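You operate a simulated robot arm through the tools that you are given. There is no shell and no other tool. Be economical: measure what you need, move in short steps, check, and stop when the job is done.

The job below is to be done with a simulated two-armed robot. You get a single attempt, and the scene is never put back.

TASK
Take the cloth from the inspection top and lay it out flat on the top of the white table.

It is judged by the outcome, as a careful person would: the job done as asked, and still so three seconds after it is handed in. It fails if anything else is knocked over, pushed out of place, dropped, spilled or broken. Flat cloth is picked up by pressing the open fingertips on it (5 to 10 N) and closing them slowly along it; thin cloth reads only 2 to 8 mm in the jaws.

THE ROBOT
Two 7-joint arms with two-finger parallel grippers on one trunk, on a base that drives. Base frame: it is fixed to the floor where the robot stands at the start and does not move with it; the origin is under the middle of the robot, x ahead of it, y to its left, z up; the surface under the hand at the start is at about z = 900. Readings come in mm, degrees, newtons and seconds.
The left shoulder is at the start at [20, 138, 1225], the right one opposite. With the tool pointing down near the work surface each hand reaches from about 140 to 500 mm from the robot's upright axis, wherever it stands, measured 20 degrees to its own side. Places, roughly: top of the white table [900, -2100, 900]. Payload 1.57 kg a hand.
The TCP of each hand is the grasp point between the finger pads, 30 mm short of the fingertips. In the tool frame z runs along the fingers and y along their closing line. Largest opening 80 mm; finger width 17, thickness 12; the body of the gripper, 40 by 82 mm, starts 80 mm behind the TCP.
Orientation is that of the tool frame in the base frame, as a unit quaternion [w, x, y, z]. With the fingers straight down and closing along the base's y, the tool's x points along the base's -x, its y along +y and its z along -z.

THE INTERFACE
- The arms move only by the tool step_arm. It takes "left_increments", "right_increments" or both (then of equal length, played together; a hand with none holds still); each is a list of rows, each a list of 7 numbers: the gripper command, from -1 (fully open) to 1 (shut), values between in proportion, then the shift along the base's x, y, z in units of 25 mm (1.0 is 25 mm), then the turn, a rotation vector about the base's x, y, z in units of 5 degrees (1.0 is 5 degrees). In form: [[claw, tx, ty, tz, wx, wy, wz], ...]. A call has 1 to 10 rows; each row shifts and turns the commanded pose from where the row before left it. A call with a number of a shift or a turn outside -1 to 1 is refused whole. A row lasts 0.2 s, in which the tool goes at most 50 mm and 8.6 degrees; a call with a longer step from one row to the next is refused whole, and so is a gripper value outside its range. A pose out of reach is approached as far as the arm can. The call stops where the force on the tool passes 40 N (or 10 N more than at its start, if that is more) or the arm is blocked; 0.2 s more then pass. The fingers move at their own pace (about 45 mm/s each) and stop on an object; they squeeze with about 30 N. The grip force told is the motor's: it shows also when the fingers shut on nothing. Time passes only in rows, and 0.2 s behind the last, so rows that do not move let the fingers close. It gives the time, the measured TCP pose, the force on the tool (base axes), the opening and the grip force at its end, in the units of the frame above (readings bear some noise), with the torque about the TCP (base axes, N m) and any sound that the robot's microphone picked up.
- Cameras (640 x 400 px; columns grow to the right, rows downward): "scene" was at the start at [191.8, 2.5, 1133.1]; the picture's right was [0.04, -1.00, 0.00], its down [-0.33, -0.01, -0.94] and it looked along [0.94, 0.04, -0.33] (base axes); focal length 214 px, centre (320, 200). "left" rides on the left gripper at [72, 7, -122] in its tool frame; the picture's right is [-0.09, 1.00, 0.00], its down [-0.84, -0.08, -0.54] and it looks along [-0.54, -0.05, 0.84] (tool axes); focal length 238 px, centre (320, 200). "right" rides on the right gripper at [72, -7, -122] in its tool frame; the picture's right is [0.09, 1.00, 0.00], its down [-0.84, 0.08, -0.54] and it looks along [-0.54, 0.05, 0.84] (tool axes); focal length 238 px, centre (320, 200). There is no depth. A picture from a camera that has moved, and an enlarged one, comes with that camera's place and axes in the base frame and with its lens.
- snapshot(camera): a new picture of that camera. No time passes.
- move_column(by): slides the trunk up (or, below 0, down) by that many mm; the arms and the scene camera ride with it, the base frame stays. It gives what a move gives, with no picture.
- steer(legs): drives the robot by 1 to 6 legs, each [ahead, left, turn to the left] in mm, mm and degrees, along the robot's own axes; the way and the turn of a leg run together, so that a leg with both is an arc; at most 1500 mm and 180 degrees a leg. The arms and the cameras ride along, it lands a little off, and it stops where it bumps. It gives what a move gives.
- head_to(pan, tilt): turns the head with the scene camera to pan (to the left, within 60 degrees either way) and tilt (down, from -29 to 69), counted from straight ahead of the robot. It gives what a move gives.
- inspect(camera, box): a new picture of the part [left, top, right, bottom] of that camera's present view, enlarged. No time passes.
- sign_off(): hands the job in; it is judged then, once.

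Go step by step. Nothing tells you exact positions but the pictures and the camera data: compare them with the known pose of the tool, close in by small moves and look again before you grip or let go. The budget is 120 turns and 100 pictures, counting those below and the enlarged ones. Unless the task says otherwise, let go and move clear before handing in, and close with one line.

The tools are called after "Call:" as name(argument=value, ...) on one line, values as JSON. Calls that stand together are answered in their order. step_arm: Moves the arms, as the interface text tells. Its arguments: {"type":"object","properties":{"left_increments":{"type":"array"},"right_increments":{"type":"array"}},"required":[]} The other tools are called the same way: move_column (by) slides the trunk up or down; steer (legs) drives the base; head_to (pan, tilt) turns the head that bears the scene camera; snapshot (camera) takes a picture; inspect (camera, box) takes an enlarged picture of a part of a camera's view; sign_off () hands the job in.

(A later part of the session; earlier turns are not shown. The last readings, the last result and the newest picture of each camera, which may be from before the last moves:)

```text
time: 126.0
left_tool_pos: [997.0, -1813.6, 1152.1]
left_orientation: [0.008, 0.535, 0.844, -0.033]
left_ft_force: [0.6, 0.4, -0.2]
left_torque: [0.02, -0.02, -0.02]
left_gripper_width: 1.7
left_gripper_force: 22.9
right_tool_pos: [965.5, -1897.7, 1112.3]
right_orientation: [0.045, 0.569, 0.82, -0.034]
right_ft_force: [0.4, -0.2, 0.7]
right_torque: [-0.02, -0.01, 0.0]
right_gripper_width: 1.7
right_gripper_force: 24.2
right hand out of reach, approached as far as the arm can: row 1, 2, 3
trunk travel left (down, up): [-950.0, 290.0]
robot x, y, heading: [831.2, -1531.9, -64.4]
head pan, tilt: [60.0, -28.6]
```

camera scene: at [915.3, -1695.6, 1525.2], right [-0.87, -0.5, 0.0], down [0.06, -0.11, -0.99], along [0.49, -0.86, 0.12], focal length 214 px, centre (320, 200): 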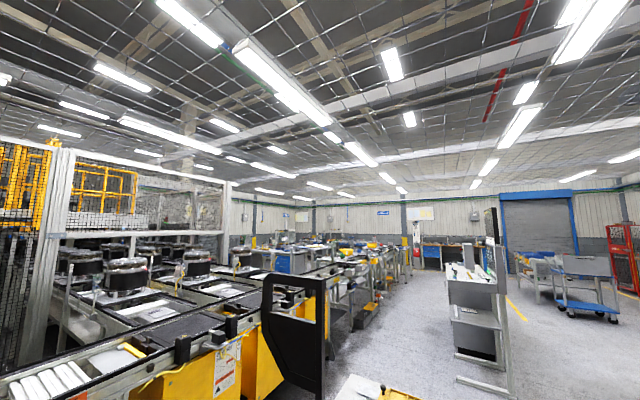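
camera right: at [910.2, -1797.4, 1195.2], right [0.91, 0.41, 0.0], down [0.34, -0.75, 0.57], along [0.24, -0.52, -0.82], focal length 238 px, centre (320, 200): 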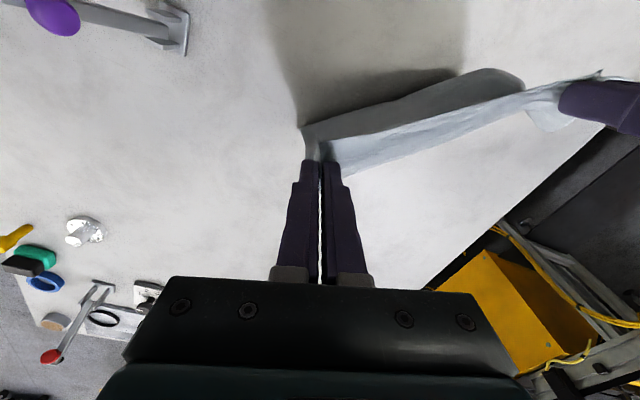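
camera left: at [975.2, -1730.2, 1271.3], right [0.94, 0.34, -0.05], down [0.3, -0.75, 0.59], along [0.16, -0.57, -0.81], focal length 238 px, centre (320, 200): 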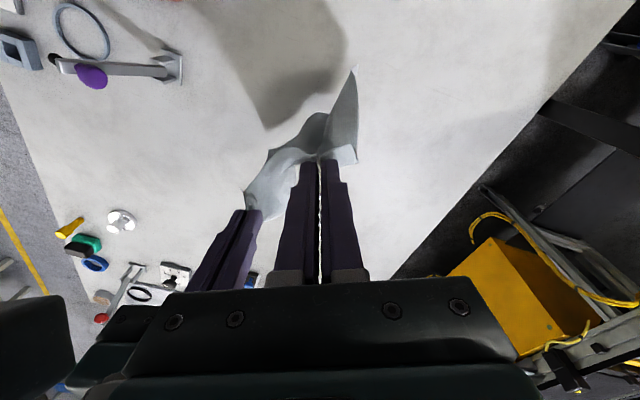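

It is moving now. I'll continue retracting.

Call:
step_arm(right_increments=[[1, -0.5, 0.7, 0.3, 0.9, 0.42, 0], [1, -0.5, 0.7, 0.3, 0, 0, 0.5], [1, -0.5, 0.7, 0.3, 0, 0, 0.5], [1, -0.5, 0.5, 0.3, 0, 0, 0], [1, 0, 0, 0, 0, 0, 0]])

Call:
snapshot(camera="right")

```text
time: 127.2
left_tool_pos: [995.7, -1807.4, 1149.1]
left_orientation: [0.003, 0.538, 0.842, -0.028]
left_ft_force: [-1.9, 6.0, 3.1]
left_torque: [-0.61, -0.07, -0.23]
left_gripper_width: 1.2
left_gripper_force: 23.3
right_tool_pos: [961.1, -1874.7, 1106.1]
right_orientation: [0.013, 0.535, 0.845, -0.015]
right_ft_force: [2.6, -6.5, -3.3]
right_torque: [0.63, 0.32, -0.14]
right_gripper_width: 1.8
right_gripper_force: 23.5
right hand out of reach, approached as far as the arm can: row 1, 2, 3, 4
trunk travel left (down, up): [-950.0, 290.0]
robot x, y, heading: [828.5, -1526.6, -64.7]
head pan, tilt: [60.0, -28.6]
stopped in row 5 (left hand): the force on the tool passed its limit at 41 N (the readings are from after the stop); the commanded pose is now the measured one
```

```text
19 pictures are left
camera right: at [924.7, -1807.9, 1224.9], right [0.86, 0.51, -0.02], down [0.43, -0.7, 0.57], along [0.28, -0.5, -0.82], focal length 238 px, centre (320, 200)
```

right: 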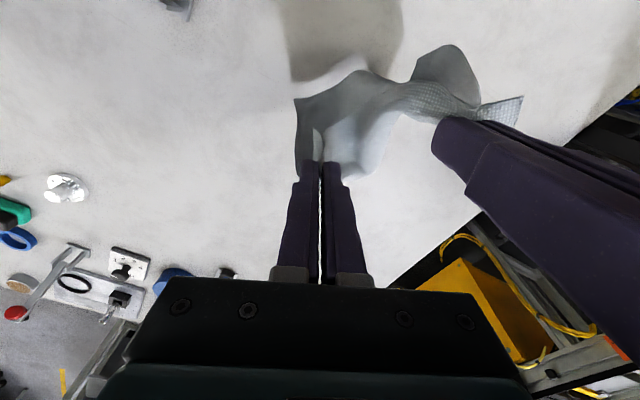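

Call:
step_arm(left_increments=[[1, 0.8, 0.2, 0, 0, 0, 0], [1, 0.8, 0.2, 0, 0, 0, 0], [1, 0.4, 0.2, 0, 0, 0, 0], [1, 0, 0.5, 0, 0, 0, 0], [1, 0, 0.5, 0, 0, 0, 0]], right_increments=[[1, 0, 0, 0, 0, 0, 0], [1, -0.4, 0.7, 0.3, 0, 0, 0], [1, -0.4, 0.7, 0.3, 0, 0, 0], [1, -0.4, 0.7, 0.3, 0, 0, 0], [1, 0, 0, 0, 0, 0, 0]])

```text
time: 128.3
left_tool_pos: [1046.7, -1769.0, 1148.5]
left_orientation: [0.004, 0.537, 0.843, -0.027]
left_ft_force: [-0.4, -0.4, -0.3]
left_torque: [0.0, -0.04, 0.01]
left_gripper_width: 1.2
left_gripper_force: 23.2
right_tool_pos: [962.4, -1858.8, 1095.8]
right_orientation: [0.008, 0.537, 0.843, -0.018]
right_ft_force: [0.2, 0.2, 0.1]
right_torque: [0.01, 0.01, -0.02]
right_gripper_width: 1.6
right_gripper_force: 23.8
right hand out of reach, approached as far as the arm can: row 2, 3, 4
trunk travel left (down, up): [-950.0, 290.0]
robot x, y, heading: [833.2, -1531.6, -64.7]
head pan, tilt: [60.0, -28.6]
```

Lots of joint trouble here, so I'll get height first to keep clear of the fixtures, then swing both hands outward to the robot's right to unfold the right arm.

Call:
move_column(by=170)

Call:
step_arm(left_increments=[[1, -0.7, -0.33, 0, 0, 0, 0], [1, -0.7, -0.33, 0, 0, 0, 0], [1, -0.7, -0.33, 0, 0, 0, 0], [1, -0.7, -0.33, 0, 0, 0, 0], [1, 0, 0, 0, 0, 0, 0]], right_increments=[[1, -0.8, -0.2, 0.4, 0, 0, 0], [1, -0.8, -0.2, 0.4, 0, 0, 0], [1, -0.8, 0, 0.4, 0, 0, 0], [1, -0.8, 0, 0.4, 0, 0, 0], [1, 0, 0, 0, 0, 0, 0]])

Call:
head_to(pan=0, tilt=20)

Call:
snapshot(camera="scene")

```text
time: 130.3
left_tool_pos: [1046.8, -1767.4, 1318.7]
left_orientation: [0.004, 0.538, 0.843, -0.027]
left_ft_force: [0.5, -0.1, -1.1]
left_torque: [0.0, 0.02, -0.01]
left_gripper_width: 1.5
left_gripper_force: 23.5
right_tool_pos: [962.5, -1858.8, 1266.8]
right_orientation: [0.009, 0.538, 0.843, -0.017]
right_ft_force: [0.2, -0.2, -0.2]
right_torque: [0.0, 0.02, -0.03]
right_gripper_width: 1.7
right_gripper_force: 23.2
trunk travel left (down, up): [-1120.0, 120.0]
robot x, y, heading: [829.7, -1529.3, -64.5]
head pan, tilt: [60.0, -28.6]
```

```text
time: 131.5
left_tool_pos: [976.6, -1801.6, 1319.4]
left_orientation: [0.004, 0.537, 0.843, -0.027]
left_ft_force: [-0.3, 0.3, 0.6]
left_torque: [-0.02, -0.04, -0.03]
left_gripper_width: 1.4
left_gripper_force: 23.4
right_tool_pos: [941.0, -1891.1, 1268.5]
right_orientation: [0.012, 0.533, 0.846, -0.014]
right_ft_force: [-0.2, 0.9, -0.3]
right_torque: [0.03, -0.02, -0.01]
right_gripper_width: 1.7
right_gripper_force: 23.2
right hand out of reach, approached as far as the arm can: row 1, 2, 3, 4
trunk travel left (down, up): [-1120.0, 120.0]
robot x, y, heading: [832.7, -1529.9, -64.6]
head pan, tilt: [60.0, -28.6]
```

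```text
time: 132.8
left_tool_pos: [977.5, -1801.5, 1318.3]
left_orientation: [0.003, 0.537, 0.843, -0.028]
left_ft_force: [0.6, -0.5, -0.7]
left_torque: [0.0, 0.03, -0.02]
left_gripper_width: 1.4
left_gripper_force: 24.0
right_tool_pos: [940.5, -1891.5, 1268.3]
right_orientation: [0.011, 0.534, 0.845, -0.015]
right_ft_force: [0.4, 0.4, -0.4]
right_torque: [-0.01, 0.01, -0.03]
right_gripper_width: 2.0
right_gripper_force: 23.8
trunk travel left (down, up): [-1120.0, 120.0]
robot x, y, heading: [832.6, -1530.4, -64.7]
head pan, tilt: [0.0, 20.0]
```

```text
18 pictures are left
camera scene: at [912.4, -1705.0, 1651.9], right [-0.9, -0.43, 0.0], down [-0.15, 0.31, -0.94], along [0.4, -0.85, -0.34], focal length 214 px, centre (320, 200)
```

scene: 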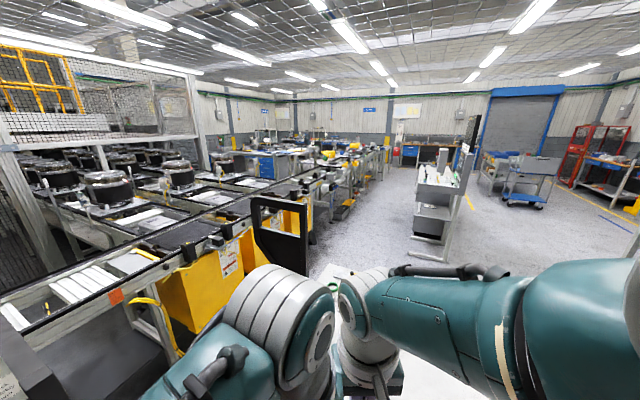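

The right arm is just working too low relative to the trunk. I'll raise both hands well up relative to the trunk to recover normal working range.

Call:
step_arm(left_increments=[[1, 0.2, 0.2, 0.5, 0, 0, 0], [1, 0.2, 0.2, 0.5, 0, 0, 0], [1, 0.2, 0.2, 0.5, 0, 0, 0], [1, 0, 0, 0.5, 0, 0, 0], [1, 0, 0, 0.5, 0, 0, 0], [1, 0, 0, 0.5, 0, 0, 0]], right_increments=[[1, 0, 0, 0.9, 0, 0, 0], [1, 0, 0, 0.9, 0, 0, 0], [1, 0, 0, 0.9, 0, 0, 0], [1, 0, 0, 0.9, 0, 0, 0], [1, 0, 0, 0.9, 0, 0, 0], [1, 0, 0, 0.9, 0, 0, 0]])

```text
time: 134.2
left_tool_pos: [993.5, -1787.2, 1394.8]
left_orientation: [0.005, 0.538, 0.842, -0.029]
left_ft_force: [0.3, -10.5, -2.5]
left_torque: [-0.31, -0.06, 0.16]
left_gripper_width: 1.4
left_gripper_force: 23.1
right_tool_pos: [979.9, -1923.7, 1363.2]
right_orientation: [0.01, 0.534, 0.845, -0.014]
right_ft_force: [0.2, 9.8, 1.9]
right_torque: [0.31, 0.01, 0.07]
right_gripper_width: 1.9
right_gripper_force: 23.0
right hand out of reach, approached as far as the arm can: row 1, 2, 3, 4, 5, 6
trunk travel left (down, up): [-1120.0, 120.0]
robot x, y, heading: [826.0, -1531.4, -64.5]
head pan, tilt: [0.0, 20.0]
```

Call:
step_arm(left_increments=[[1, 0, -0.5, 0, 0, 0, 0], [1, 0, 0, 0, 0, 0, 0], [1, 0, 0, 0, 0, 0, 0], [1, 0, 0, 0, 0, 0, 0]], right_increments=[[1, -0.1, 0.1, 0, 0, 0, 0], [1, -0.1, 0.1, 0, 0, 0, 0], [1, 0, 0, 0, 0, 0, 0], [1, 0, 0, 0, 0, 0, 0]])

Call:
head_to(pan=-40, tilt=20)

Call:
snapshot(camera="scene")

```text
time: 135.2
left_tool_pos: [991.5, -1798.7, 1393.9]
left_orientation: [0.003, 0.538, 0.843, -0.027]
left_ft_force: [-0.2, -1.3, 0.2]
left_torque: [-0.02, -0.06, 0.02]
left_gripper_width: 1.5
left_gripper_force: 23.5
right_tool_pos: [979.2, -1924.7, 1361.8]
right_orientation: [0.012, 0.534, 0.845, -0.015]
right_ft_force: [-0.4, 1.8, 0.1]
right_torque: [0.04, 0.05, 0.01]
right_gripper_width: 1.6
right_gripper_force: 23.6
right hand out of reach, approached as far as the arm can: row 1, 2
trunk travel left (down, up): [-1120.0, 120.0]
robot x, y, heading: [830.5, -1530.8, -64.7]
head pan, tilt: [0.0, 20.0]
```

```text
time: 136.2
left_tool_pos: [991.8, -1799.4, 1393.7]
left_orientation: [0.004, 0.537, 0.843, -0.027]
left_ft_force: [0.8, -2.0, -0.5]
left_torque: [-0.02, -0.01, 0.05]
left_gripper_width: 1.3
left_gripper_force: 22.7
right_tool_pos: [975.6, -1927.2, 1359.9]
right_orientation: [0.011, 0.536, 0.844, -0.016]
right_ft_force: [0.0, 2.4, 1.4]
right_torque: [0.08, -0.01, 0.0]
right_gripper_width: 1.8
right_gripper_force: 23.5
trunk travel left (down, up): [-1120.0, 120.0]
robot x, y, heading: [828.8, -1528.6, -64.5]
head pan, tilt: [-40.0, 20.0]
```

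```text
17 pictures are left
camera scene: at [897.9, -1710.4, 1651.4], right [-0.96, -0.27, 0.0], down [-0.09, 0.33, -0.94], along [0.26, -0.9, -0.35], focal length 214 px, centre (320, 200)
```

scene: 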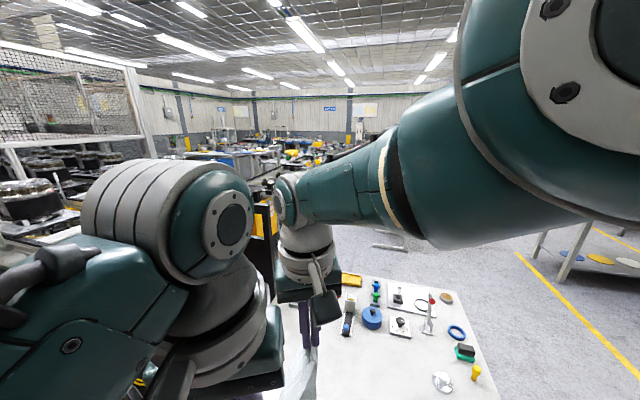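

The picture explains it: the right elbow has swung inward beside the head. Rather than fight that, I'll leave the right arm as it is, bring the left hand level with it at normal spacing, and lay the cloth using base and trunk motion only.

Call:
head_to(pan=40, tilt=35)

Call:
step_arm(left_increments=[[1, 0.85, -0.5, -0.25, 0, 0, 0], [1, 0.85, -0.5, -0.25, 0, 0, 0.1], [1, 0.85, -0.5, -0.25, 0, 0, 0], [1, 0.85, -0.5, -0.25, 0, 0, 0], [1, 0.6, -0.5, -0.25, 0, 0, 0]])

Call:
snapshot(camera="left")

```text
time: 137.8
left_tool_pos: [991.8, -1798.8, 1393.7]
left_orientation: [0.003, 0.537, 0.843, -0.027]
left_ft_force: [0.8, -1.0, -0.4]
left_torque: [-0.07, 0.02, 0.05]
left_gripper_width: 1.6
left_gripper_force: 23.5
right_tool_pos: [978.4, -1925.3, 1360.3]
right_orientation: [0.011, 0.534, 0.845, -0.015]
right_ft_force: [-0.5, 1.2, 0.5]
right_torque: [0.03, 0.01, 0.02]
right_gripper_width: 1.9
right_gripper_force: 23.8
trunk travel left (down, up): [-1120.0, 120.0]
robot x, y, heading: [832.2, -1528.7, -64.7]
head pan, tilt: [40.0, 35.0]
```

```text
time: 139.0
left_tool_pos: [1091.1, -1860.1, 1361.2]
left_orientation: [0.003, 0.535, 0.845, -0.028]
left_ft_force: [-0.5, -0.6, -1.4]
left_torque: [0.01, 0.0, 0.01]
left_gripper_width: 1.4
left_gripper_force: 23.0
right_tool_pos: [978.3, -1924.8, 1362.2]
right_orientation: [0.011, 0.534, 0.846, -0.015]
right_ft_force: [0.9, 0.7, -0.9]
right_torque: [0.03, -0.04, 0.0]
right_gripper_width: 1.9
right_gripper_force: 23.8
trunk travel left (down, up): [-1120.0, 120.0]
robot x, y, heading: [828.6, -1528.2, -64.5]
head pan, tilt: [40.0, 35.0]
```

```text
16 pictures are left
camera left: at [1069.1, -1787.1, 1481.9], right [0.94, 0.34, -0.04], down [0.3, -0.76, 0.57], along [0.17, -0.55, -0.82], focal length 238 px, centre (320, 200)
```

left: 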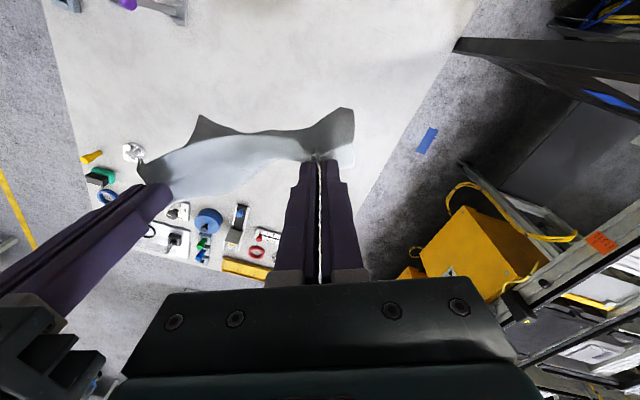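

Call:
step_arm(left_increments=[[1, 0.4, -0.25, 0, 0, 0, 0], [1, 0, 0, 0, 0, 0, 0]])

Call:
steer(legs=[[40, 10, 0]])

Call:
move_column(by=-270)

Call:
snapshot(camera="left")

```text
time: 139.6
left_tool_pos: [1101.8, -1867.1, 1362.1]
left_orientation: [0.003, 0.534, 0.845, -0.027]
left_ft_force: [-0.4, -0.9, 0.0]
left_torque: [0.01, 0.01, 0.01]
left_gripper_width: 1.6
left_gripper_force: 23.1
right_tool_pos: [979.0, -1925.0, 1360.8]
right_orientation: [0.01, 0.533, 0.846, -0.016]
right_ft_force: [0.0, -0.7, -0.1]
right_torque: [0.02, 0.0, 0.0]
right_gripper_width: 2.0
right_gripper_force: 23.3
trunk travel left (down, up): [-1120.0, 120.0]
robot x, y, heading: [832.6, -1527.3, -64.6]
head pan, tilt: [40.0, 35.0]
```

```text
time: 140.4
left_tool_pos: [1126.9, -1898.0, 1361.9]
left_orientation: [0.003, 0.534, 0.845, -0.027]
left_ft_force: [0.1, -0.4, 0.1]
left_torque: [0.04, 0.01, 0.02]
left_gripper_width: 1.6
left_gripper_force: 23.1
right_tool_pos: [1004.6, -1956.4, 1360.5]
right_orientation: [0.011, 0.533, 0.846, -0.016]
right_ft_force: [0.4, 0.2, -0.6]
right_torque: [-0.02, 0.03, -0.01]
right_gripper_width: 1.7
right_gripper_force: 23.5
trunk travel left (down, up): [-1120.0, 120.0]
robot x, y, heading: [862.0, -1560.6, -64.8]
head pan, tilt: [40.0, 35.0]
```

```text
time: 143.2
left_tool_pos: [1127.2, -1898.0, 1093.0]
left_orientation: [0.004, 0.533, 0.846, -0.027]
left_ft_force: [-0.8, -0.3, 0.4]
left_torque: [-0.02, -0.02, -0.01]
left_gripper_width: 1.5
left_gripper_force: 23.0
right_tool_pos: [1004.8, -1956.3, 1090.8]
right_orientation: [0.011, 0.533, 0.846, -0.015]
right_ft_force: [-0.3, 0.8, 0.2]
right_torque: [0.01, 0.0, 0.0]
right_gripper_width: 1.7
right_gripper_force: 23.3
trunk travel left (down, up): [-850.0, 390.0]
robot x, y, heading: [854.4, -1564.2, -64.7]
head pan, tilt: [40.0, 35.0]
```

```text
15 pictures are left
camera left: at [1105.1, -1824.9, 1212.3], right [0.94, 0.34, -0.04], down [0.3, -0.76, 0.57], along [0.17, -0.55, -0.82], focal length 238 px, centre (320, 200)
```

left: 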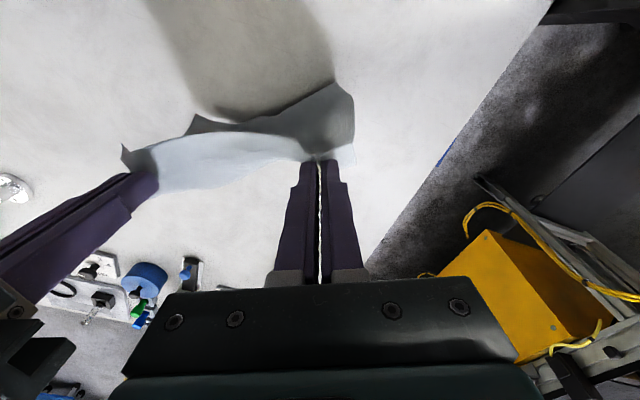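

Call:
move_column(by=-20)

Call:
steer(legs=[[-110, 0, 0]])

Call:
snapshot(camera="left")

Call:
snapshot(camera="right")

```text
time: 143.9
left_tool_pos: [1127.2, -1897.3, 1072.3]
left_orientation: [0.004, 0.534, 0.845, -0.027]
left_ft_force: [0.3, -0.1, -1.0]
left_torque: [0.0, -0.02, 0.02]
left_gripper_width: 1.6
left_gripper_force: 23.3
right_tool_pos: [1006.0, -1955.9, 1071.2]
right_orientation: [0.01, 0.534, 0.845, -0.015]
right_ft_force: [0.1, 0.1, -0.1]
right_torque: [0.01, 0.01, 0.01]
right_gripper_width: 1.4
right_gripper_force: 23.3
trunk travel left (down, up): [-830.0, 410.0]
robot x, y, heading: [862.1, -1565.4, -64.7]
head pan, tilt: [40.0, 35.0]
```

```text
time: 145.1
left_tool_pos: [1079.7, -1800.0, 1072.1]
left_orientation: [0.004, 0.534, 0.845, -0.027]
left_ft_force: [0.9, 0.2, 0.2]
left_torque: [0.01, 0.01, 0.01]
left_gripper_width: 1.7
left_gripper_force: 23.3
right_tool_pos: [958.0, -1858.5, 1071.5]
right_orientation: [0.011, 0.534, 0.845, -0.016]
right_ft_force: [-0.1, 0.2, 0.7]
right_torque: [-0.04, 0.0, -0.04]
right_gripper_width: 1.6
right_gripper_force: 23.3
trunk travel left (down, up): [-830.0, 410.0]
robot x, y, heading: [810.5, -1462.9, -64.7]
head pan, tilt: [40.0, 35.0]
```

```text
14 pictures are left
camera left: at [1058.2, -1726.1, 1192.4], right [0.94, 0.34, -0.04], down [0.3, -0.76, 0.57], along [0.17, -0.55, -0.82], focal length 238 px, centre (320, 200)
```

left: 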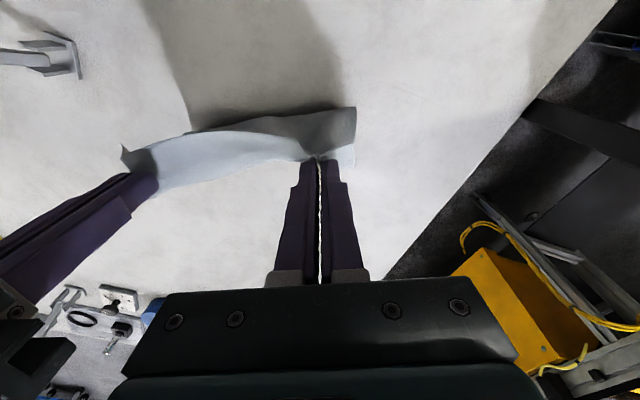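

```text
13 pictures are left
camera right: at [921.3, -1790.9, 1190.5], right [0.86, 0.51, -0.02], down [0.43, -0.7, 0.57], along [0.28, -0.5, -0.82], focal length 238 px, centre (320, 200)
```

right: 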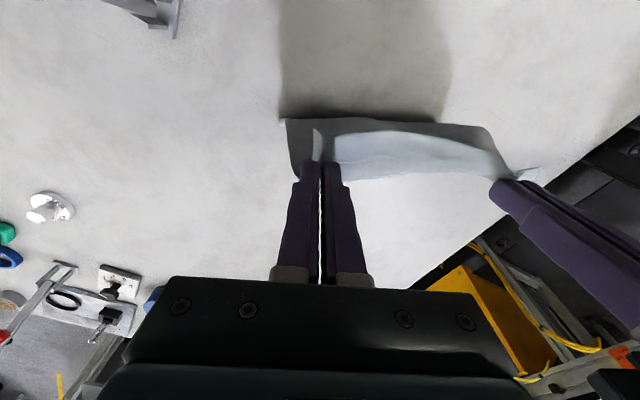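

The edge trails only slightly so far. I'll go forward again for room, then alternate small trunk drops and base pull-backs so that growing contact holds the far edge.

Call:
move_column(by=25)

Call:
steer(legs=[[115, 0, 0]])

Call:
move_column(by=-28)

Call:
steer(legs=[[-40, 0, 0]])

Call:
move_column(by=-10)

Call:
steer(legs=[[-30, 0, 0]])

Call:
move_column(by=-12)

Call:
steer(legs=[[-30, 0, 0]])

Call:
snapshot(camera="left")

Call:
snapshot(camera="scene")

```text
time: 145.8
left_tool_pos: [1079.6, -1799.1, 1096.5]
left_orientation: [0.003, 0.534, 0.845, -0.026]
left_ft_force: [-0.3, 0.1, 0.3]
left_torque: [-0.01, -0.03, 0.01]
left_gripper_width: 1.6
left_gripper_force: 23.0
right_tool_pos: [957.4, -1857.0, 1095.8]
right_orientation: [0.011, 0.533, 0.846, -0.015]
right_ft_force: [0.1, 0.5, -0.7]
right_torque: [-0.03, 0.02, 0.01]
right_gripper_width: 1.7
right_gripper_force: 23.4
trunk travel left (down, up): [-855.0, 385.0]
robot x, y, heading: [813.4, -1463.3, -64.4]
head pan, tilt: [40.0, 35.0]
```

```text
time: 147.0
left_tool_pos: [1129.3, -1903.3, 1097.8]
left_orientation: [0.003, 0.533, 0.845, -0.027]
left_ft_force: [-0.6, -0.9, -0.8]
left_torque: [-0.05, 0.0, 0.0]
left_gripper_width: 1.4
left_gripper_force: 23.4
right_tool_pos: [1007.5, -1960.4, 1095.1]
right_orientation: [0.012, 0.533, 0.846, -0.015]
right_ft_force: [-0.9, 0.1, 1.0]
right_torque: [0.0, 0.0, -0.05]
right_gripper_width: 1.8
right_gripper_force: 23.2
trunk travel left (down, up): [-855.0, 385.0]
robot x, y, heading: [861.1, -1561.2, -64.6]
head pan, tilt: [40.0, 35.0]
```

```text
time: 147.7
left_tool_pos: [1129.6, -1902.5, 1069.7]
left_orientation: [0.004, 0.534, 0.845, -0.026]
left_ft_force: [1.0, 0.4, 0.2]
left_torque: [0.02, 0.02, 0.0]
left_gripper_width: 1.6
left_gripper_force: 23.8
right_tool_pos: [1006.6, -1960.3, 1068.5]
right_orientation: [0.011, 0.533, 0.846, -0.014]
right_ft_force: [0.6, -0.1, 0.0]
right_torque: [0.0, 0.0, -0.01]
right_gripper_width: 1.6
right_gripper_force: 23.7
trunk travel left (down, up): [-827.0, 413.0]
robot x, y, heading: [859.7, -1565.8, -64.5]
head pan, tilt: [40.0, 35.0]
```

```text
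time: 148.6
left_tool_pos: [1112.0, -1865.7, 1069.7]
left_orientation: [0.004, 0.533, 0.845, -0.027]
left_ft_force: [-0.3, -0.2, 0.6]
left_torque: [0.0, -0.01, 0.0]
left_gripper_width: 1.5
left_gripper_force: 23.4
right_tool_pos: [989.6, -1923.5, 1067.3]
right_orientation: [0.011, 0.534, 0.845, -0.016]
right_ft_force: [0.8, 0.2, -1.0]
right_torque: [0.0, -0.02, -0.02]
right_gripper_width: 1.9
right_gripper_force: 23.8
trunk travel left (down, up): [-827.0, 413.0]
robot x, y, heading: [840.1, -1532.0, -64.4]
head pan, tilt: [40.0, 35.0]
```

```text
time: 149.2
left_tool_pos: [1111.6, -1866.4, 1059.0]
left_orientation: [0.003, 0.534, 0.845, -0.027]
left_ft_force: [-0.2, 0.0, -0.7]
left_torque: [-0.01, 0.02, -0.03]
left_gripper_width: 1.5
left_gripper_force: 23.6
right_tool_pos: [989.9, -1925.5, 1058.1]
right_orientation: [0.011, 0.533, 0.846, -0.016]
right_ft_force: [-0.1, -0.1, 0.5]
right_torque: [0.01, 0.01, -0.02]
right_gripper_width: 1.5
right_gripper_force: 23.7
trunk travel left (down, up): [-817.0, 423.0]
robot x, y, heading: [839.1, -1529.3, -64.8]
head pan, tilt: [40.0, 35.0]
```

```text
time: 150.0
left_tool_pos: [1098.8, -1838.9, 1059.3]
left_orientation: [0.003, 0.534, 0.845, -0.027]
left_ft_force: [0.6, -0.8, 0.8]
left_torque: [0.01, -0.01, -0.01]
left_gripper_width: 1.8
left_gripper_force: 23.5
right_tool_pos: [976.7, -1896.4, 1057.2]
right_orientation: [0.011, 0.533, 0.846, -0.014]
right_ft_force: [-0.5, -0.5, -0.3]
right_torque: [0.01, 0.05, 0.0]
right_gripper_width: 1.9
right_gripper_force: 23.5
trunk travel left (down, up): [-817.0, 423.0]
robot x, y, heading: [828.4, -1503.0, -64.5]
head pan, tilt: [40.0, 35.0]
```

```text
time: 150.6
left_tool_pos: [1098.7, -1840.7, 1047.3]
left_orientation: [0.004, 0.534, 0.845, -0.028]
left_ft_force: [-0.3, 0.4, -1.1]
left_torque: [0.0, 0.0, 0.01]
left_gripper_width: 1.2
left_gripper_force: 23.4
right_tool_pos: [977.1, -1896.5, 1046.2]
right_orientation: [0.011, 0.534, 0.845, -0.015]
right_ft_force: [-0.2, -0.6, -0.1]
right_torque: [-0.02, -0.03, 0.01]
right_gripper_width: 1.6
right_gripper_force: 23.3
trunk travel left (down, up): [-805.0, 435.0]
robot x, y, heading: [829.7, -1501.0, -64.7]
head pan, tilt: [40.0, 35.0]
```

```text
time: 151.4
left_tool_pos: [1086.2, -1812.1, 1047.5]
left_orientation: [0.004, 0.533, 0.846, -0.028]
left_ft_force: [0.3, -0.8, -1.4]
left_torque: [0.01, 0.0, 0.02]
left_gripper_width: 1.5
left_gripper_force: 23.4
right_tool_pos: [964.4, -1869.6, 1047.2]
right_orientation: [0.01, 0.533, 0.846, -0.015]
right_ft_force: [0.0, 0.1, 0.1]
right_torque: [0.02, 0.02, 0.0]
right_gripper_width: 1.9
right_gripper_force: 23.7
trunk travel left (down, up): [-805.0, 435.0]
robot x, y, heading: [819.2, -1473.9, -64.6]
head pan, tilt: [40.0, 35.0]
```

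```text
12 pictures are left
camera left: at [1064.2, -1738.7, 1167.5], right [0.94, 0.34, -0.04], down [0.3, -0.76, 0.57], along [0.17, -0.55, -0.82], focal length 238 px, centre (320, 200)
```

left: 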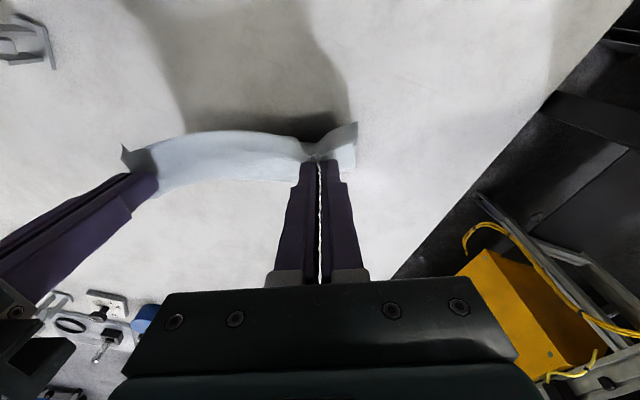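

```text
11 pictures are left
camera scene: at [937.6, -1602.9, 1313.0], right [-0.42, -0.91, 0.0], down [-0.52, 0.24, -0.82], along [0.74, -0.34, -0.57], focal length 214 px, centre (320, 200)
```

scene: 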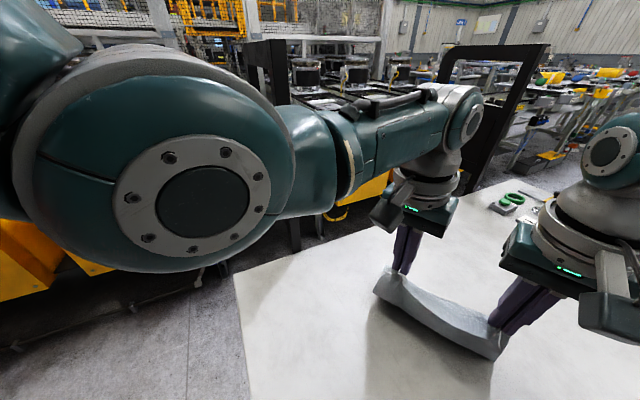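

The strip now hides the rest, so the far part is trailing forward as wanted. I'll continue alternating down and back.

Call:
move_column(by=-18)

Call:
steer(legs=[[-30, 0, 0]])

Call:
move_column(by=-20)

Call:
steer(legs=[[-30, 0, 0]])

Call:
move_column(by=-20)

Call:
steer(legs=[[-25, 0, 0]])

Call:
snapshot(camera="left")

```text
time: 152.1
left_tool_pos: [1086.6, -1812.4, 1029.5]
left_orientation: [0.004, 0.534, 0.845, -0.028]
left_ft_force: [0.0, -0.1, -0.4]
left_torque: [0.0, 0.02, 0.02]
left_gripper_width: 1.4
left_gripper_force: 22.8
right_tool_pos: [963.5, -1869.4, 1028.5]
right_orientation: [0.012, 0.534, 0.845, -0.016]
right_ft_force: [-0.1, 0.1, 0.6]
right_torque: [0.01, 0.03, 0.0]
right_gripper_width: 2.0
right_gripper_force: 23.4
trunk travel left (down, up): [-787.0, 453.0]
robot x, y, heading: [813.5, -1475.4, -64.5]
head pan, tilt: [40.0, 35.0]
```

```text
time: 152.9
left_tool_pos: [1073.7, -1785.1, 1029.0]
left_orientation: [0.004, 0.534, 0.845, -0.028]
left_ft_force: [-0.5, -0.9, 0.0]
left_torque: [-0.01, -0.01, -0.03]
left_gripper_width: 1.6
left_gripper_force: 23.7
right_tool_pos: [950.5, -1842.6, 1027.9]
right_orientation: [0.011, 0.533, 0.846, -0.015]
right_ft_force: [0.3, -0.3, -0.2]
right_torque: [0.0, 0.01, -0.01]
right_gripper_width: 1.7
right_gripper_force: 23.7
trunk travel left (down, up): [-787.0, 453.0]
robot x, y, heading: [802.5, -1446.9, -64.4]
head pan, tilt: [40.0, 35.0]
```

```text
time: 153.6
left_tool_pos: [1073.8, -1787.1, 1009.7]
left_orientation: [0.003, 0.533, 0.846, -0.027]
left_ft_force: [0.0, 0.2, 0.1]
left_torque: [-0.04, 0.02, 0.01]
left_gripper_width: 1.7
left_gripper_force: 23.7
right_tool_pos: [950.7, -1842.3, 1007.9]
right_orientation: [0.011, 0.533, 0.846, -0.015]
right_ft_force: [-0.3, -0.5, 0.6]
right_torque: [-0.04, 0.03, -0.01]
right_gripper_width: 1.7
right_gripper_force: 23.0
trunk travel left (down, up): [-767.0, 473.0]
robot x, y, heading: [806.9, -1445.3, -64.9]
head pan, tilt: [40.0, 35.0]
```

```text
time: 154.4
left_tool_pos: [1060.8, -1759.4, 1009.4]
left_orientation: [0.004, 0.534, 0.845, -0.027]
left_ft_force: [0.8, -0.3, -0.4]
left_torque: [-0.01, -0.02, 0.03]
left_gripper_width: 1.3
left_gripper_force: 23.4
right_tool_pos: [938.5, -1816.8, 1008.6]
right_orientation: [0.011, 0.534, 0.845, -0.016]
right_ft_force: [-0.8, 1.3, 0.0]
right_torque: [-0.02, 0.0, 0.0]
right_gripper_width: 1.6
right_gripper_force: 23.4
trunk travel left (down, up): [-767.0, 473.0]
robot x, y, heading: [789.1, -1421.4, -64.8]
head pan, tilt: [40.0, 35.0]
```

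```text
time: 155.1
left_tool_pos: [1060.4, -1758.7, 990.5]
left_orientation: [0.004, 0.534, 0.845, -0.028]
left_ft_force: [-0.4, 0.6, 0.5]
left_torque: [0.01, 0.01, -0.03]
left_gripper_width: 1.5
left_gripper_force: 23.2
right_tool_pos: [938.5, -1816.5, 988.7]
right_orientation: [0.011, 0.534, 0.846, -0.014]
right_ft_force: [-0.8, 0.6, 1.5]
right_torque: [0.0, 0.0, -0.05]
right_gripper_width: 1.6
right_gripper_force: 23.4
trunk travel left (down, up): [-747.0, 493.0]
robot x, y, heading: [789.1, -1422.4, -64.6]
head pan, tilt: [40.0, 35.0]
```

```text
time: 155.9
left_tool_pos: [1050.6, -1736.3, 988.3]
left_orientation: [0.004, 0.534, 0.845, -0.028]
left_ft_force: [-1.6, -0.4, 0.6]
left_torque: [0.0, 0.0, -0.05]
left_gripper_width: 1.4
left_gripper_force: 22.9
right_tool_pos: [927.6, -1794.1, 988.1]
right_orientation: [0.011, 0.534, 0.846, -0.015]
right_ft_force: [0.4, -0.1, -0.2]
right_torque: [0.0, 0.01, -0.04]
right_gripper_width: 1.8
right_gripper_force: 23.9
trunk travel left (down, up): [-747.0, 493.0]
robot x, y, heading: [781.5, -1401.7, -64.5]
head pan, tilt: [40.0, 35.0]
```

```text
10 pictures are left
camera left: at [1027.8, -1662.1, 1109.7], right [0.94, 0.34, -0.04], down [0.3, -0.76, 0.57], along [0.17, -0.55, -0.82], focal length 238 px, centre (320, 200)
```

left: 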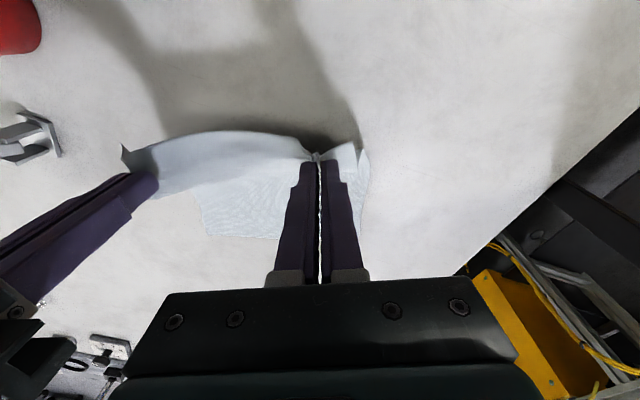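

The far part of the cloth is now lying flat ahead of the hands. I'll continue back and down, drifting slightly left to keep clear of the red pot.

Call:
steer(legs=[[-25, 5, 0]])

Call:
move_column(by=-18)

Call:
steer(legs=[[-25, 6, 0]])

Call:
move_column(by=-18)

Call:
snapshot(camera="left")

```text
time: 156.7
left_tool_pos: [1043.3, -1711.4, 990.5]
left_orientation: [0.005, 0.534, 0.845, -0.027]
left_ft_force: [0.0, 0.0, -1.4]
left_torque: [0.03, 0.05, -0.03]
left_gripper_width: 1.7
left_gripper_force: 22.8
right_tool_pos: [922.3, -1768.2, 989.3]
right_orientation: [0.012, 0.533, 0.846, -0.016]
right_ft_force: [0.3, 0.0, 0.9]
right_torque: [-0.01, 0.01, 0.0]
right_gripper_width: 1.6
right_gripper_force: 23.5
trunk travel left (down, up): [-747.0, 493.0]
robot x, y, heading: [776.4, -1372.2, -64.7]
head pan, tilt: [40.0, 35.0]
```

```text
time: 157.3
left_tool_pos: [1043.4, -1710.9, 972.3]
left_orientation: [0.005, 0.534, 0.845, -0.027]
left_ft_force: [-0.1, 0.5, -0.2]
left_torque: [-0.03, -0.03, 0.0]
left_gripper_width: 1.4
left_gripper_force: 23.5
right_tool_pos: [922.8, -1769.6, 972.1]
right_orientation: [0.012, 0.534, 0.846, -0.016]
right_ft_force: [0.4, -0.6, -0.4]
right_torque: [0.0, -0.01, 0.0]
right_gripper_width: 1.6
right_gripper_force: 22.9
trunk travel left (down, up): [-729.0, 511.0]
robot x, y, heading: [775.3, -1377.6, -64.5]
head pan, tilt: [40.0, 35.0]
```

```text
time: 158.2
left_tool_pos: [1038.1, -1686.2, 970.5]
left_orientation: [0.004, 0.533, 0.845, -0.027]
left_ft_force: [-0.4, 0.3, 0.1]
left_torque: [-0.01, -0.01, -0.02]
left_gripper_width: 1.5
left_gripper_force: 23.4
right_tool_pos: [914.8, -1744.9, 971.5]
right_orientation: [0.012, 0.534, 0.845, -0.016]
right_ft_force: [0.0, 0.2, 0.0]
right_torque: [0.0, 0.03, 0.0]
right_gripper_width: 1.6
right_gripper_force: 23.6
trunk travel left (down, up): [-729.0, 511.0]
robot x, y, heading: [767.9, -1349.4, -64.6]
head pan, tilt: [40.0, 35.0]
```

```text
time: 158.8
left_tool_pos: [1038.0, -1686.0, 953.6]
left_orientation: [0.004, 0.534, 0.845, -0.028]
left_ft_force: [0.0, -0.7, -0.5]
left_torque: [-0.01, -0.05, 0.02]
left_gripper_width: 2.0
left_gripper_force: 22.9
right_tool_pos: [916.4, -1744.8, 952.2]
right_orientation: [0.01, 0.533, 0.846, -0.015]
right_ft_force: [0.4, -0.6, 0.0]
right_torque: [0.0, 0.0, -0.03]
right_gripper_width: 1.8
right_gripper_force: 23.9
trunk travel left (down, up): [-711.0, 529.0]
robot x, y, heading: [770.0, -1347.6, -64.5]
head pan, tilt: [40.0, 35.0]
```

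```text
9 pictures are left
camera left: at [1016.5, -1612.6, 1073.8], right [0.94, 0.34, -0.04], down [0.3, -0.76, 0.58], along [0.17, -0.55, -0.82], focal length 238 px, centre (320, 200)
```

left: 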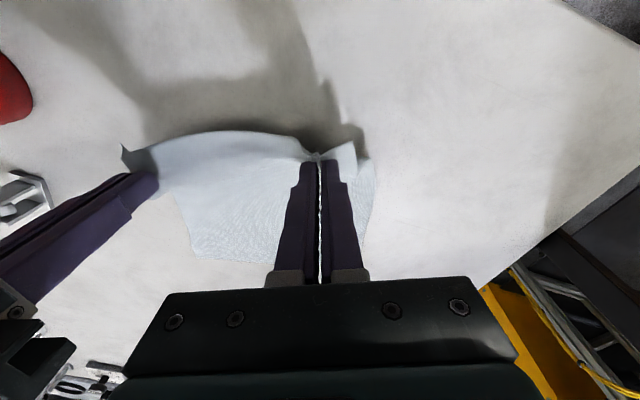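

Call:
move_column(by=-14)

Call:
steer(legs=[[-30, 8, 0]])

Call:
snapshot(camera="left")

```text
time: 159.4
left_tool_pos: [1038.3, -1686.4, 940.3]
left_orientation: [0.005, 0.534, 0.845, -0.028]
left_ft_force: [-0.4, 0.2, 0.3]
left_torque: [-0.04, 0.01, 0.0]
left_gripper_width: 1.4
left_gripper_force: 23.1
right_tool_pos: [917.6, -1743.7, 938.6]
right_orientation: [0.012, 0.534, 0.845, -0.016]
right_ft_force: [-0.5, -0.2, 0.4]
right_torque: [-0.03, 0.03, 0.02]
right_gripper_width: 1.7
right_gripper_force: 23.6
trunk travel left (down, up): [-697.0, 543.0]
robot x, y, heading: [764.7, -1347.5, -64.6]
head pan, tilt: [40.0, 35.0]
```

```text
time: 160.3
left_tool_pos: [1032.3, -1655.4, 940.0]
left_orientation: [0.004, 0.533, 0.846, -0.028]
left_ft_force: [-0.4, 0.6, 0.2]
left_torque: [0.0, 0.0, 0.01]
left_gripper_width: 1.6
left_gripper_force: 23.4
right_tool_pos: [911.5, -1714.2, 939.2]
right_orientation: [0.012, 0.534, 0.845, -0.016]
right_ft_force: [0.9, 0.1, 0.5]
right_torque: [0.0, 0.01, -0.02]
right_gripper_width: 1.7
right_gripper_force: 23.1
trunk travel left (down, up): [-697.0, 543.0]
robot x, y, heading: [761.7, -1320.1, -64.7]
head pan, tilt: [40.0, 35.0]
```

```text
8 pictures are left
camera left: at [1010.8, -1582.3, 1059.8], right [0.94, 0.34, -0.04], down [0.3, -0.76, 0.58], along [0.17, -0.55, -0.82], focal length 238 px, centre (320, 200)
```

left: 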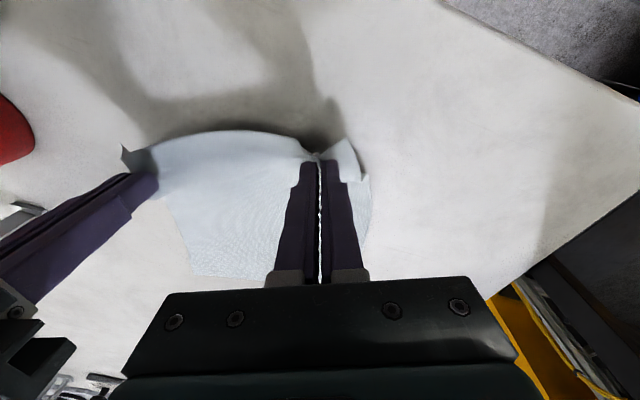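

The cloth lies forward of the hands, with a slack bulge between them. I'll lower the fingertips to the table and check the contact force before opening under light pressure.

Call:
move_column(by=-8)

Call:
snapshot(camera="right")

```text
time: 160.8
left_tool_pos: [1032.8, -1656.0, 931.4]
left_orientation: [0.004, 0.533, 0.846, -0.028]
left_ft_force: [-0.1, 0.5, 0.2]
left_torque: [0.01, 0.0, 0.03]
left_gripper_width: 1.5
left_gripper_force: 23.2
right_tool_pos: [910.2, -1714.1, 929.8]
right_orientation: [0.012, 0.534, 0.845, -0.015]
right_ft_force: [-0.6, 0.6, -0.6]
right_torque: [0.0, 0.01, -0.03]
right_gripper_width: 1.8
right_gripper_force: 23.0
trunk travel left (down, up): [-689.0, 551.0]
robot x, y, heading: [761.0, -1319.3, -65.1]
head pan, tilt: [40.0, 35.0]
```

```text
7 pictures are left
camera right: at [874.1, -1647.2, 1050.0], right [0.86, 0.51, -0.02], down [0.43, -0.7, 0.57], along [0.28, -0.5, -0.82], focal length 238 px, centre (320, 200)
```

right: 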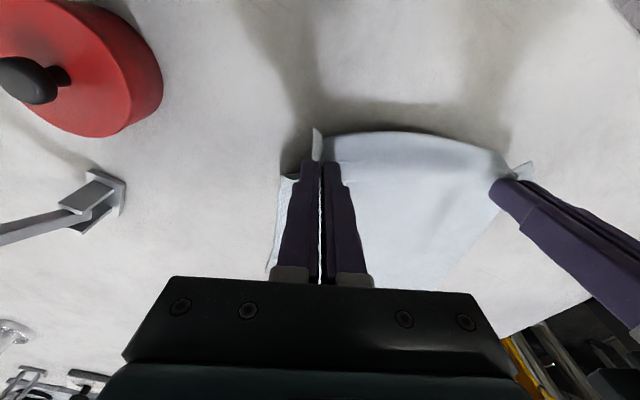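

Call:
move_column(by=-3)

Call:
move_column(by=-2)

```text
time: 161.4
left_tool_pos: [1032.5, -1656.2, 928.1]
left_orientation: [0.005, 0.534, 0.845, -0.027]
left_ft_force: [0.9, -0.1, 0.0]
left_torque: [0.0, -0.02, -0.02]
left_gripper_width: 1.3
left_gripper_force: 22.9
right_tool_pos: [910.5, -1713.8, 927.4]
right_orientation: [0.012, 0.534, 0.845, -0.016]
right_ft_force: [-0.3, 0.0, -0.1]
right_torque: [-0.01, 0.03, -0.02]
right_gripper_width: 1.9
right_gripper_force: 23.4
trunk travel left (down, up): [-686.0, 554.0]
robot x, y, heading: [764.4, -1318.1, -64.6]
head pan, tilt: [40.0, 35.0]
```

```text
time: 161.9
left_tool_pos: [1033.8, -1656.2, 927.5]
left_orientation: [0.004, 0.534, 0.845, -0.027]
left_ft_force: [0.6, -0.1, 0.0]
left_torque: [0.0, -0.01, 0.01]
left_gripper_width: 1.7
left_gripper_force: 23.2
right_tool_pos: [910.2, -1713.7, 925.7]
right_orientation: [0.012, 0.534, 0.845, -0.016]
right_ft_force: [-0.1, 0.6, -0.2]
right_torque: [-0.01, 0.01, 0.01]
right_gripper_width: 1.9
right_gripper_force: 24.0
trunk travel left (down, up): [-684.0, 556.0]
robot x, y, heading: [763.7, -1320.0, -64.4]
head pan, tilt: [40.0, 35.0]
```

Call:
move_column(by=-3)

Call:
move_column(by=-3)

Call:
steer(legs=[[-20, 5, 0]])

```text
time: 162.4
left_tool_pos: [1032.4, -1655.3, 924.1]
left_orientation: [0.005, 0.534, 0.845, -0.028]
left_ft_force: [-0.4, -0.1, 0.2]
left_torque: [0.04, -0.02, -0.01]
left_gripper_width: 1.5
left_gripper_force: 23.5
right_tool_pos: [910.4, -1714.3, 922.6]
right_orientation: [0.012, 0.535, 0.845, -0.016]
right_ft_force: [-1.0, 1.0, -0.5]
right_torque: [0.02, -0.02, -0.06]
right_gripper_width: 1.5
right_gripper_force: 23.2
trunk travel left (down, up): [-681.0, 559.0]
robot x, y, heading: [761.3, -1317.3, -64.8]
head pan, tilt: [40.0, 35.0]
```

```text
time: 162.9
left_tool_pos: [1032.3, -1656.5, 921.2]
left_orientation: [0.004, 0.534, 0.845, -0.027]
left_ft_force: [0.0, 0.1, 1.1]
left_torque: [0.04, 0.0, -0.02]
left_gripper_width: 1.7
left_gripper_force: 23.3
right_tool_pos: [910.9, -1714.4, 920.2]
right_orientation: [0.012, 0.535, 0.845, -0.017]
right_ft_force: [0.0, 0.6, 0.1]
right_torque: [0.04, 0.0, 0.01]
right_gripper_width: 1.5
right_gripper_force: 24.0
trunk travel left (down, up): [-678.0, 562.0]
robot x, y, heading: [760.6, -1320.7, -64.7]
head pan, tilt: [40.0, 35.0]
```

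```text
time: 163.7
left_tool_pos: [1029.1, -1636.8, 920.4]
left_orientation: [0.004, 0.534, 0.845, -0.028]
left_ft_force: [0.0, -0.2, -0.1]
left_torque: [0.02, 0.02, -0.01]
left_gripper_width: 1.2
left_gripper_force: 22.9
right_tool_pos: [906.1, -1694.2, 920.6]
right_orientation: [0.011, 0.534, 0.845, -0.015]
right_ft_force: [-1.0, -1.1, 0.3]
right_torque: [0.01, -0.04, 0.0]
right_gripper_width: 1.8
right_gripper_force: 23.8
trunk travel left (down, up): [-678.0, 562.0]
robot x, y, heading: [757.6, -1296.1, -64.9]
head pan, tilt: [40.0, 35.0]
```

The table surface is evidently lower than 900. I'll continue down in small steps.

Call:
move_column(by=-5)

Call:
move_column(by=-4)

Call:
move_column(by=-4)

```text
time: 164.2
left_tool_pos: [1028.4, -1634.9, 915.8]
left_orientation: [0.004, 0.534, 0.845, -0.028]
left_ft_force: [-0.8, 0.8, 0.1]
left_torque: [0.0, -0.01, 0.04]
left_gripper_width: 1.4
left_gripper_force: 23.4
right_tool_pos: [906.5, -1693.9, 914.1]
right_orientation: [0.012, 0.534, 0.845, -0.015]
right_ft_force: [0.3, 0.1, 0.3]
right_torque: [0.01, 0.01, 0.0]
right_gripper_width: 2.0
right_gripper_force: 23.3
trunk travel left (down, up): [-673.0, 567.0]
robot x, y, heading: [759.0, -1299.7, -64.7]
head pan, tilt: [40.0, 35.0]
```

```text
time: 164.8
left_tool_pos: [1028.7, -1635.8, 911.8]
left_orientation: [0.004, 0.534, 0.845, -0.028]
left_ft_force: [-0.8, 0.2, 0.4]
left_torque: [0.0, -0.03, 0.01]
left_gripper_width: 1.5
left_gripper_force: 22.9
right_tool_pos: [906.4, -1693.4, 911.2]
right_orientation: [0.012, 0.534, 0.845, -0.016]
right_ft_force: [0.1, -0.1, 0.7]
right_torque: [0.05, 0.0, -0.01]
right_gripper_width: 1.9
right_gripper_force: 23.7
trunk travel left (down, up): [-669.0, 571.0]
robot x, y, heading: [761.2, -1297.7, -64.5]
head pan, tilt: [40.0, 35.0]
```

```text
time: 165.3
left_tool_pos: [1029.2, -1636.8, 908.2]
left_orientation: [0.005, 0.534, 0.845, -0.027]
left_ft_force: [-1.4, -0.3, -0.3]
left_torque: [-0.01, 0.03, 0.0]
left_gripper_width: 1.5
left_gripper_force: 23.4
right_tool_pos: [906.6, -1693.7, 906.6]
right_orientation: [0.011, 0.535, 0.845, -0.016]
right_ft_force: [0.3, 0.6, -0.1]
right_torque: [0.01, -0.01, -0.01]
right_gripper_width: 1.7
right_gripper_force: 23.7
trunk travel left (down, up): [-665.0, 575.0]
robot x, y, heading: [759.1, -1296.9, -64.6]
head pan, tilt: [40.0, 35.0]
```

Combining earlier views puts the table surface near z 855. I'll lower further with a small pull back, then approach contact gently.

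Call:
move_column(by=-8)

Call:
steer(legs=[[-15, 0, 0]])

Call:
move_column(by=-5)

Call:
move_column(by=-3)

Call:
move_column(by=-3)

```text
time: 165.9
left_tool_pos: [1029.9, -1636.8, 900.3]
left_orientation: [0.005, 0.533, 0.846, -0.027]
left_ft_force: [-0.3, 0.1, 0.2]
left_torque: [-0.03, 0.04, -0.02]
left_gripper_width: 1.6
left_gripper_force: 23.6
right_tool_pos: [907.2, -1692.6, 898.9]
right_orientation: [0.013, 0.534, 0.845, -0.016]
right_ft_force: [-1.0, 0.5, 0.6]
right_torque: [0.01, 0.02, -0.01]
right_gripper_width: 1.9
right_gripper_force: 23.1
trunk travel left (down, up): [-657.0, 583.0]
robot x, y, heading: [760.3, -1300.9, -64.7]
head pan, tilt: [40.0, 35.0]
```

```text
time: 166.7
left_tool_pos: [1022.1, -1622.2, 898.3]
left_orientation: [0.004, 0.534, 0.845, -0.027]
left_ft_force: [0.4, -0.5, 0.3]
left_torque: [0.03, -0.03, 0.02]
left_gripper_width: 1.6
left_gripper_force: 23.6
right_tool_pos: [899.8, -1680.4, 898.3]
right_orientation: [0.012, 0.535, 0.845, -0.016]
right_ft_force: [-0.2, -0.3, 0.4]
right_torque: [0.01, -0.04, 0.01]
right_gripper_width: 1.8
right_gripper_force: 23.1
trunk travel left (down, up): [-657.0, 583.0]
robot x, y, heading: [753.1, -1285.5, -64.7]
head pan, tilt: [40.0, 35.0]
```

```text
time: 167.2
left_tool_pos: [1023.1, -1623.4, 895.9]
left_orientation: [0.005, 0.534, 0.845, -0.028]
left_ft_force: [-1.4, 1.4, 10.3]
left_torque: [0.03, 0.03, 0.01]
left_gripper_width: 1.6
left_gripper_force: 23.1
right_tool_pos: [900.8, -1680.9, 893.1]
right_orientation: [0.012, 0.534, 0.845, -0.016]
right_ft_force: [1.3, -0.1, -0.2]
right_torque: [-0.02, -0.02, -0.01]
right_gripper_width: 1.8
right_gripper_force: 23.8
trunk travel left (down, up): [-652.0, 588.0]
robot x, y, heading: [750.8, -1284.4, -64.6]
head pan, tilt: [40.0, 35.0]
```

```text
time: 167.7
left_tool_pos: [1023.0, -1623.2, 893.0]
left_orientation: [0.005, 0.534, 0.845, -0.029]
left_ft_force: [-0.5, 1.4, 12.6]
left_torque: [0.06, 0.07, 0.03]
left_gripper_width: 1.4
left_gripper_force: 23.0
right_tool_pos: [901.0, -1681.9, 892.1]
right_orientation: [0.013, 0.533, 0.846, -0.016]
right_ft_force: [-1.4, 1.6, 9.8]
right_torque: [0.09, 0.06, 0.01]
right_gripper_width: 1.8
right_gripper_force: 23.4
trunk travel left (down, up): [-649.0, 591.0]
robot x, y, heading: [750.7, -1285.5, -64.7]
head pan, tilt: [40.0, 35.0]
```

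```text
time: 168.2
left_tool_pos: [1023.6, -1625.8, 892.6]
left_orientation: [0.007, 0.533, 0.845, -0.029]
left_ft_force: [-1.8, 6.3, 31.9]
left_torque: [0.22, 0.16, 0.0]
left_gripper_width: 1.4
left_gripper_force: 22.9
right_tool_pos: [903.6, -1684.1, 890.7]
right_orientation: [0.015, 0.533, 0.846, -0.017]
right_ft_force: [-4.3, 5.6, 36.3]
right_torque: [0.35, 0.13, 0.02]
right_gripper_width: 1.6
right_gripper_force: 23.2
trunk travel left (down, up): [-646.0, 594.0]
robot x, y, heading: [752.8, -1284.5, -64.8]
head pan, tilt: [40.0, 35.0]
```

Contact made: the table is at about z 862. I'll ease back to light pressure and look before opening.

Call:
move_column(by=3)

Call:
snapshot(camera="left")

```text
time: 168.8
left_tool_pos: [1024.0, -1625.3, 893.5]
left_orientation: [0.005, 0.533, 0.845, -0.029]
left_ft_force: [-1.5, -1.6, 15.3]
left_torque: [-0.06, 0.1, 0.03]
left_gripper_width: 1.3
left_gripper_force: 23.8
right_tool_pos: [902.4, -1683.5, 892.1]
right_orientation: [0.013, 0.534, 0.845, -0.016]
right_ft_force: [3.0, -1.0, 14.3]
right_torque: [0.01, -0.07, -0.02]
right_gripper_width: 1.9
right_gripper_force: 23.3
trunk travel left (down, up): [-649.0, 591.0]
robot x, y, heading: [749.4, -1284.7, -64.7]
head pan, tilt: [40.0, 35.0]
```

```text
6 pictures are left
camera left: at [1001.6, -1551.3, 1012.4], right [0.94, 0.34, -0.04], down [0.3, -0.76, 0.58], along [0.17, -0.55, -0.81], focal length 238 px, centre (320, 200)
```

left: 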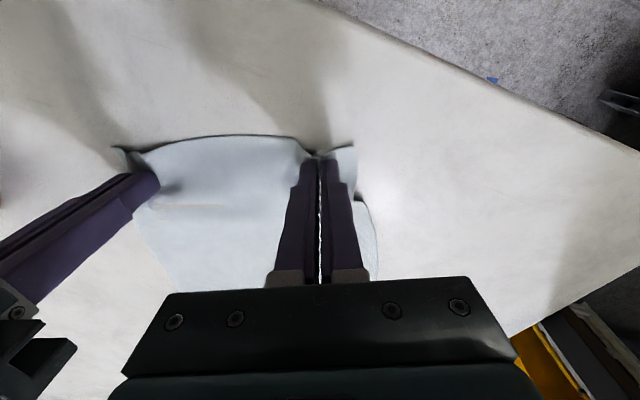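

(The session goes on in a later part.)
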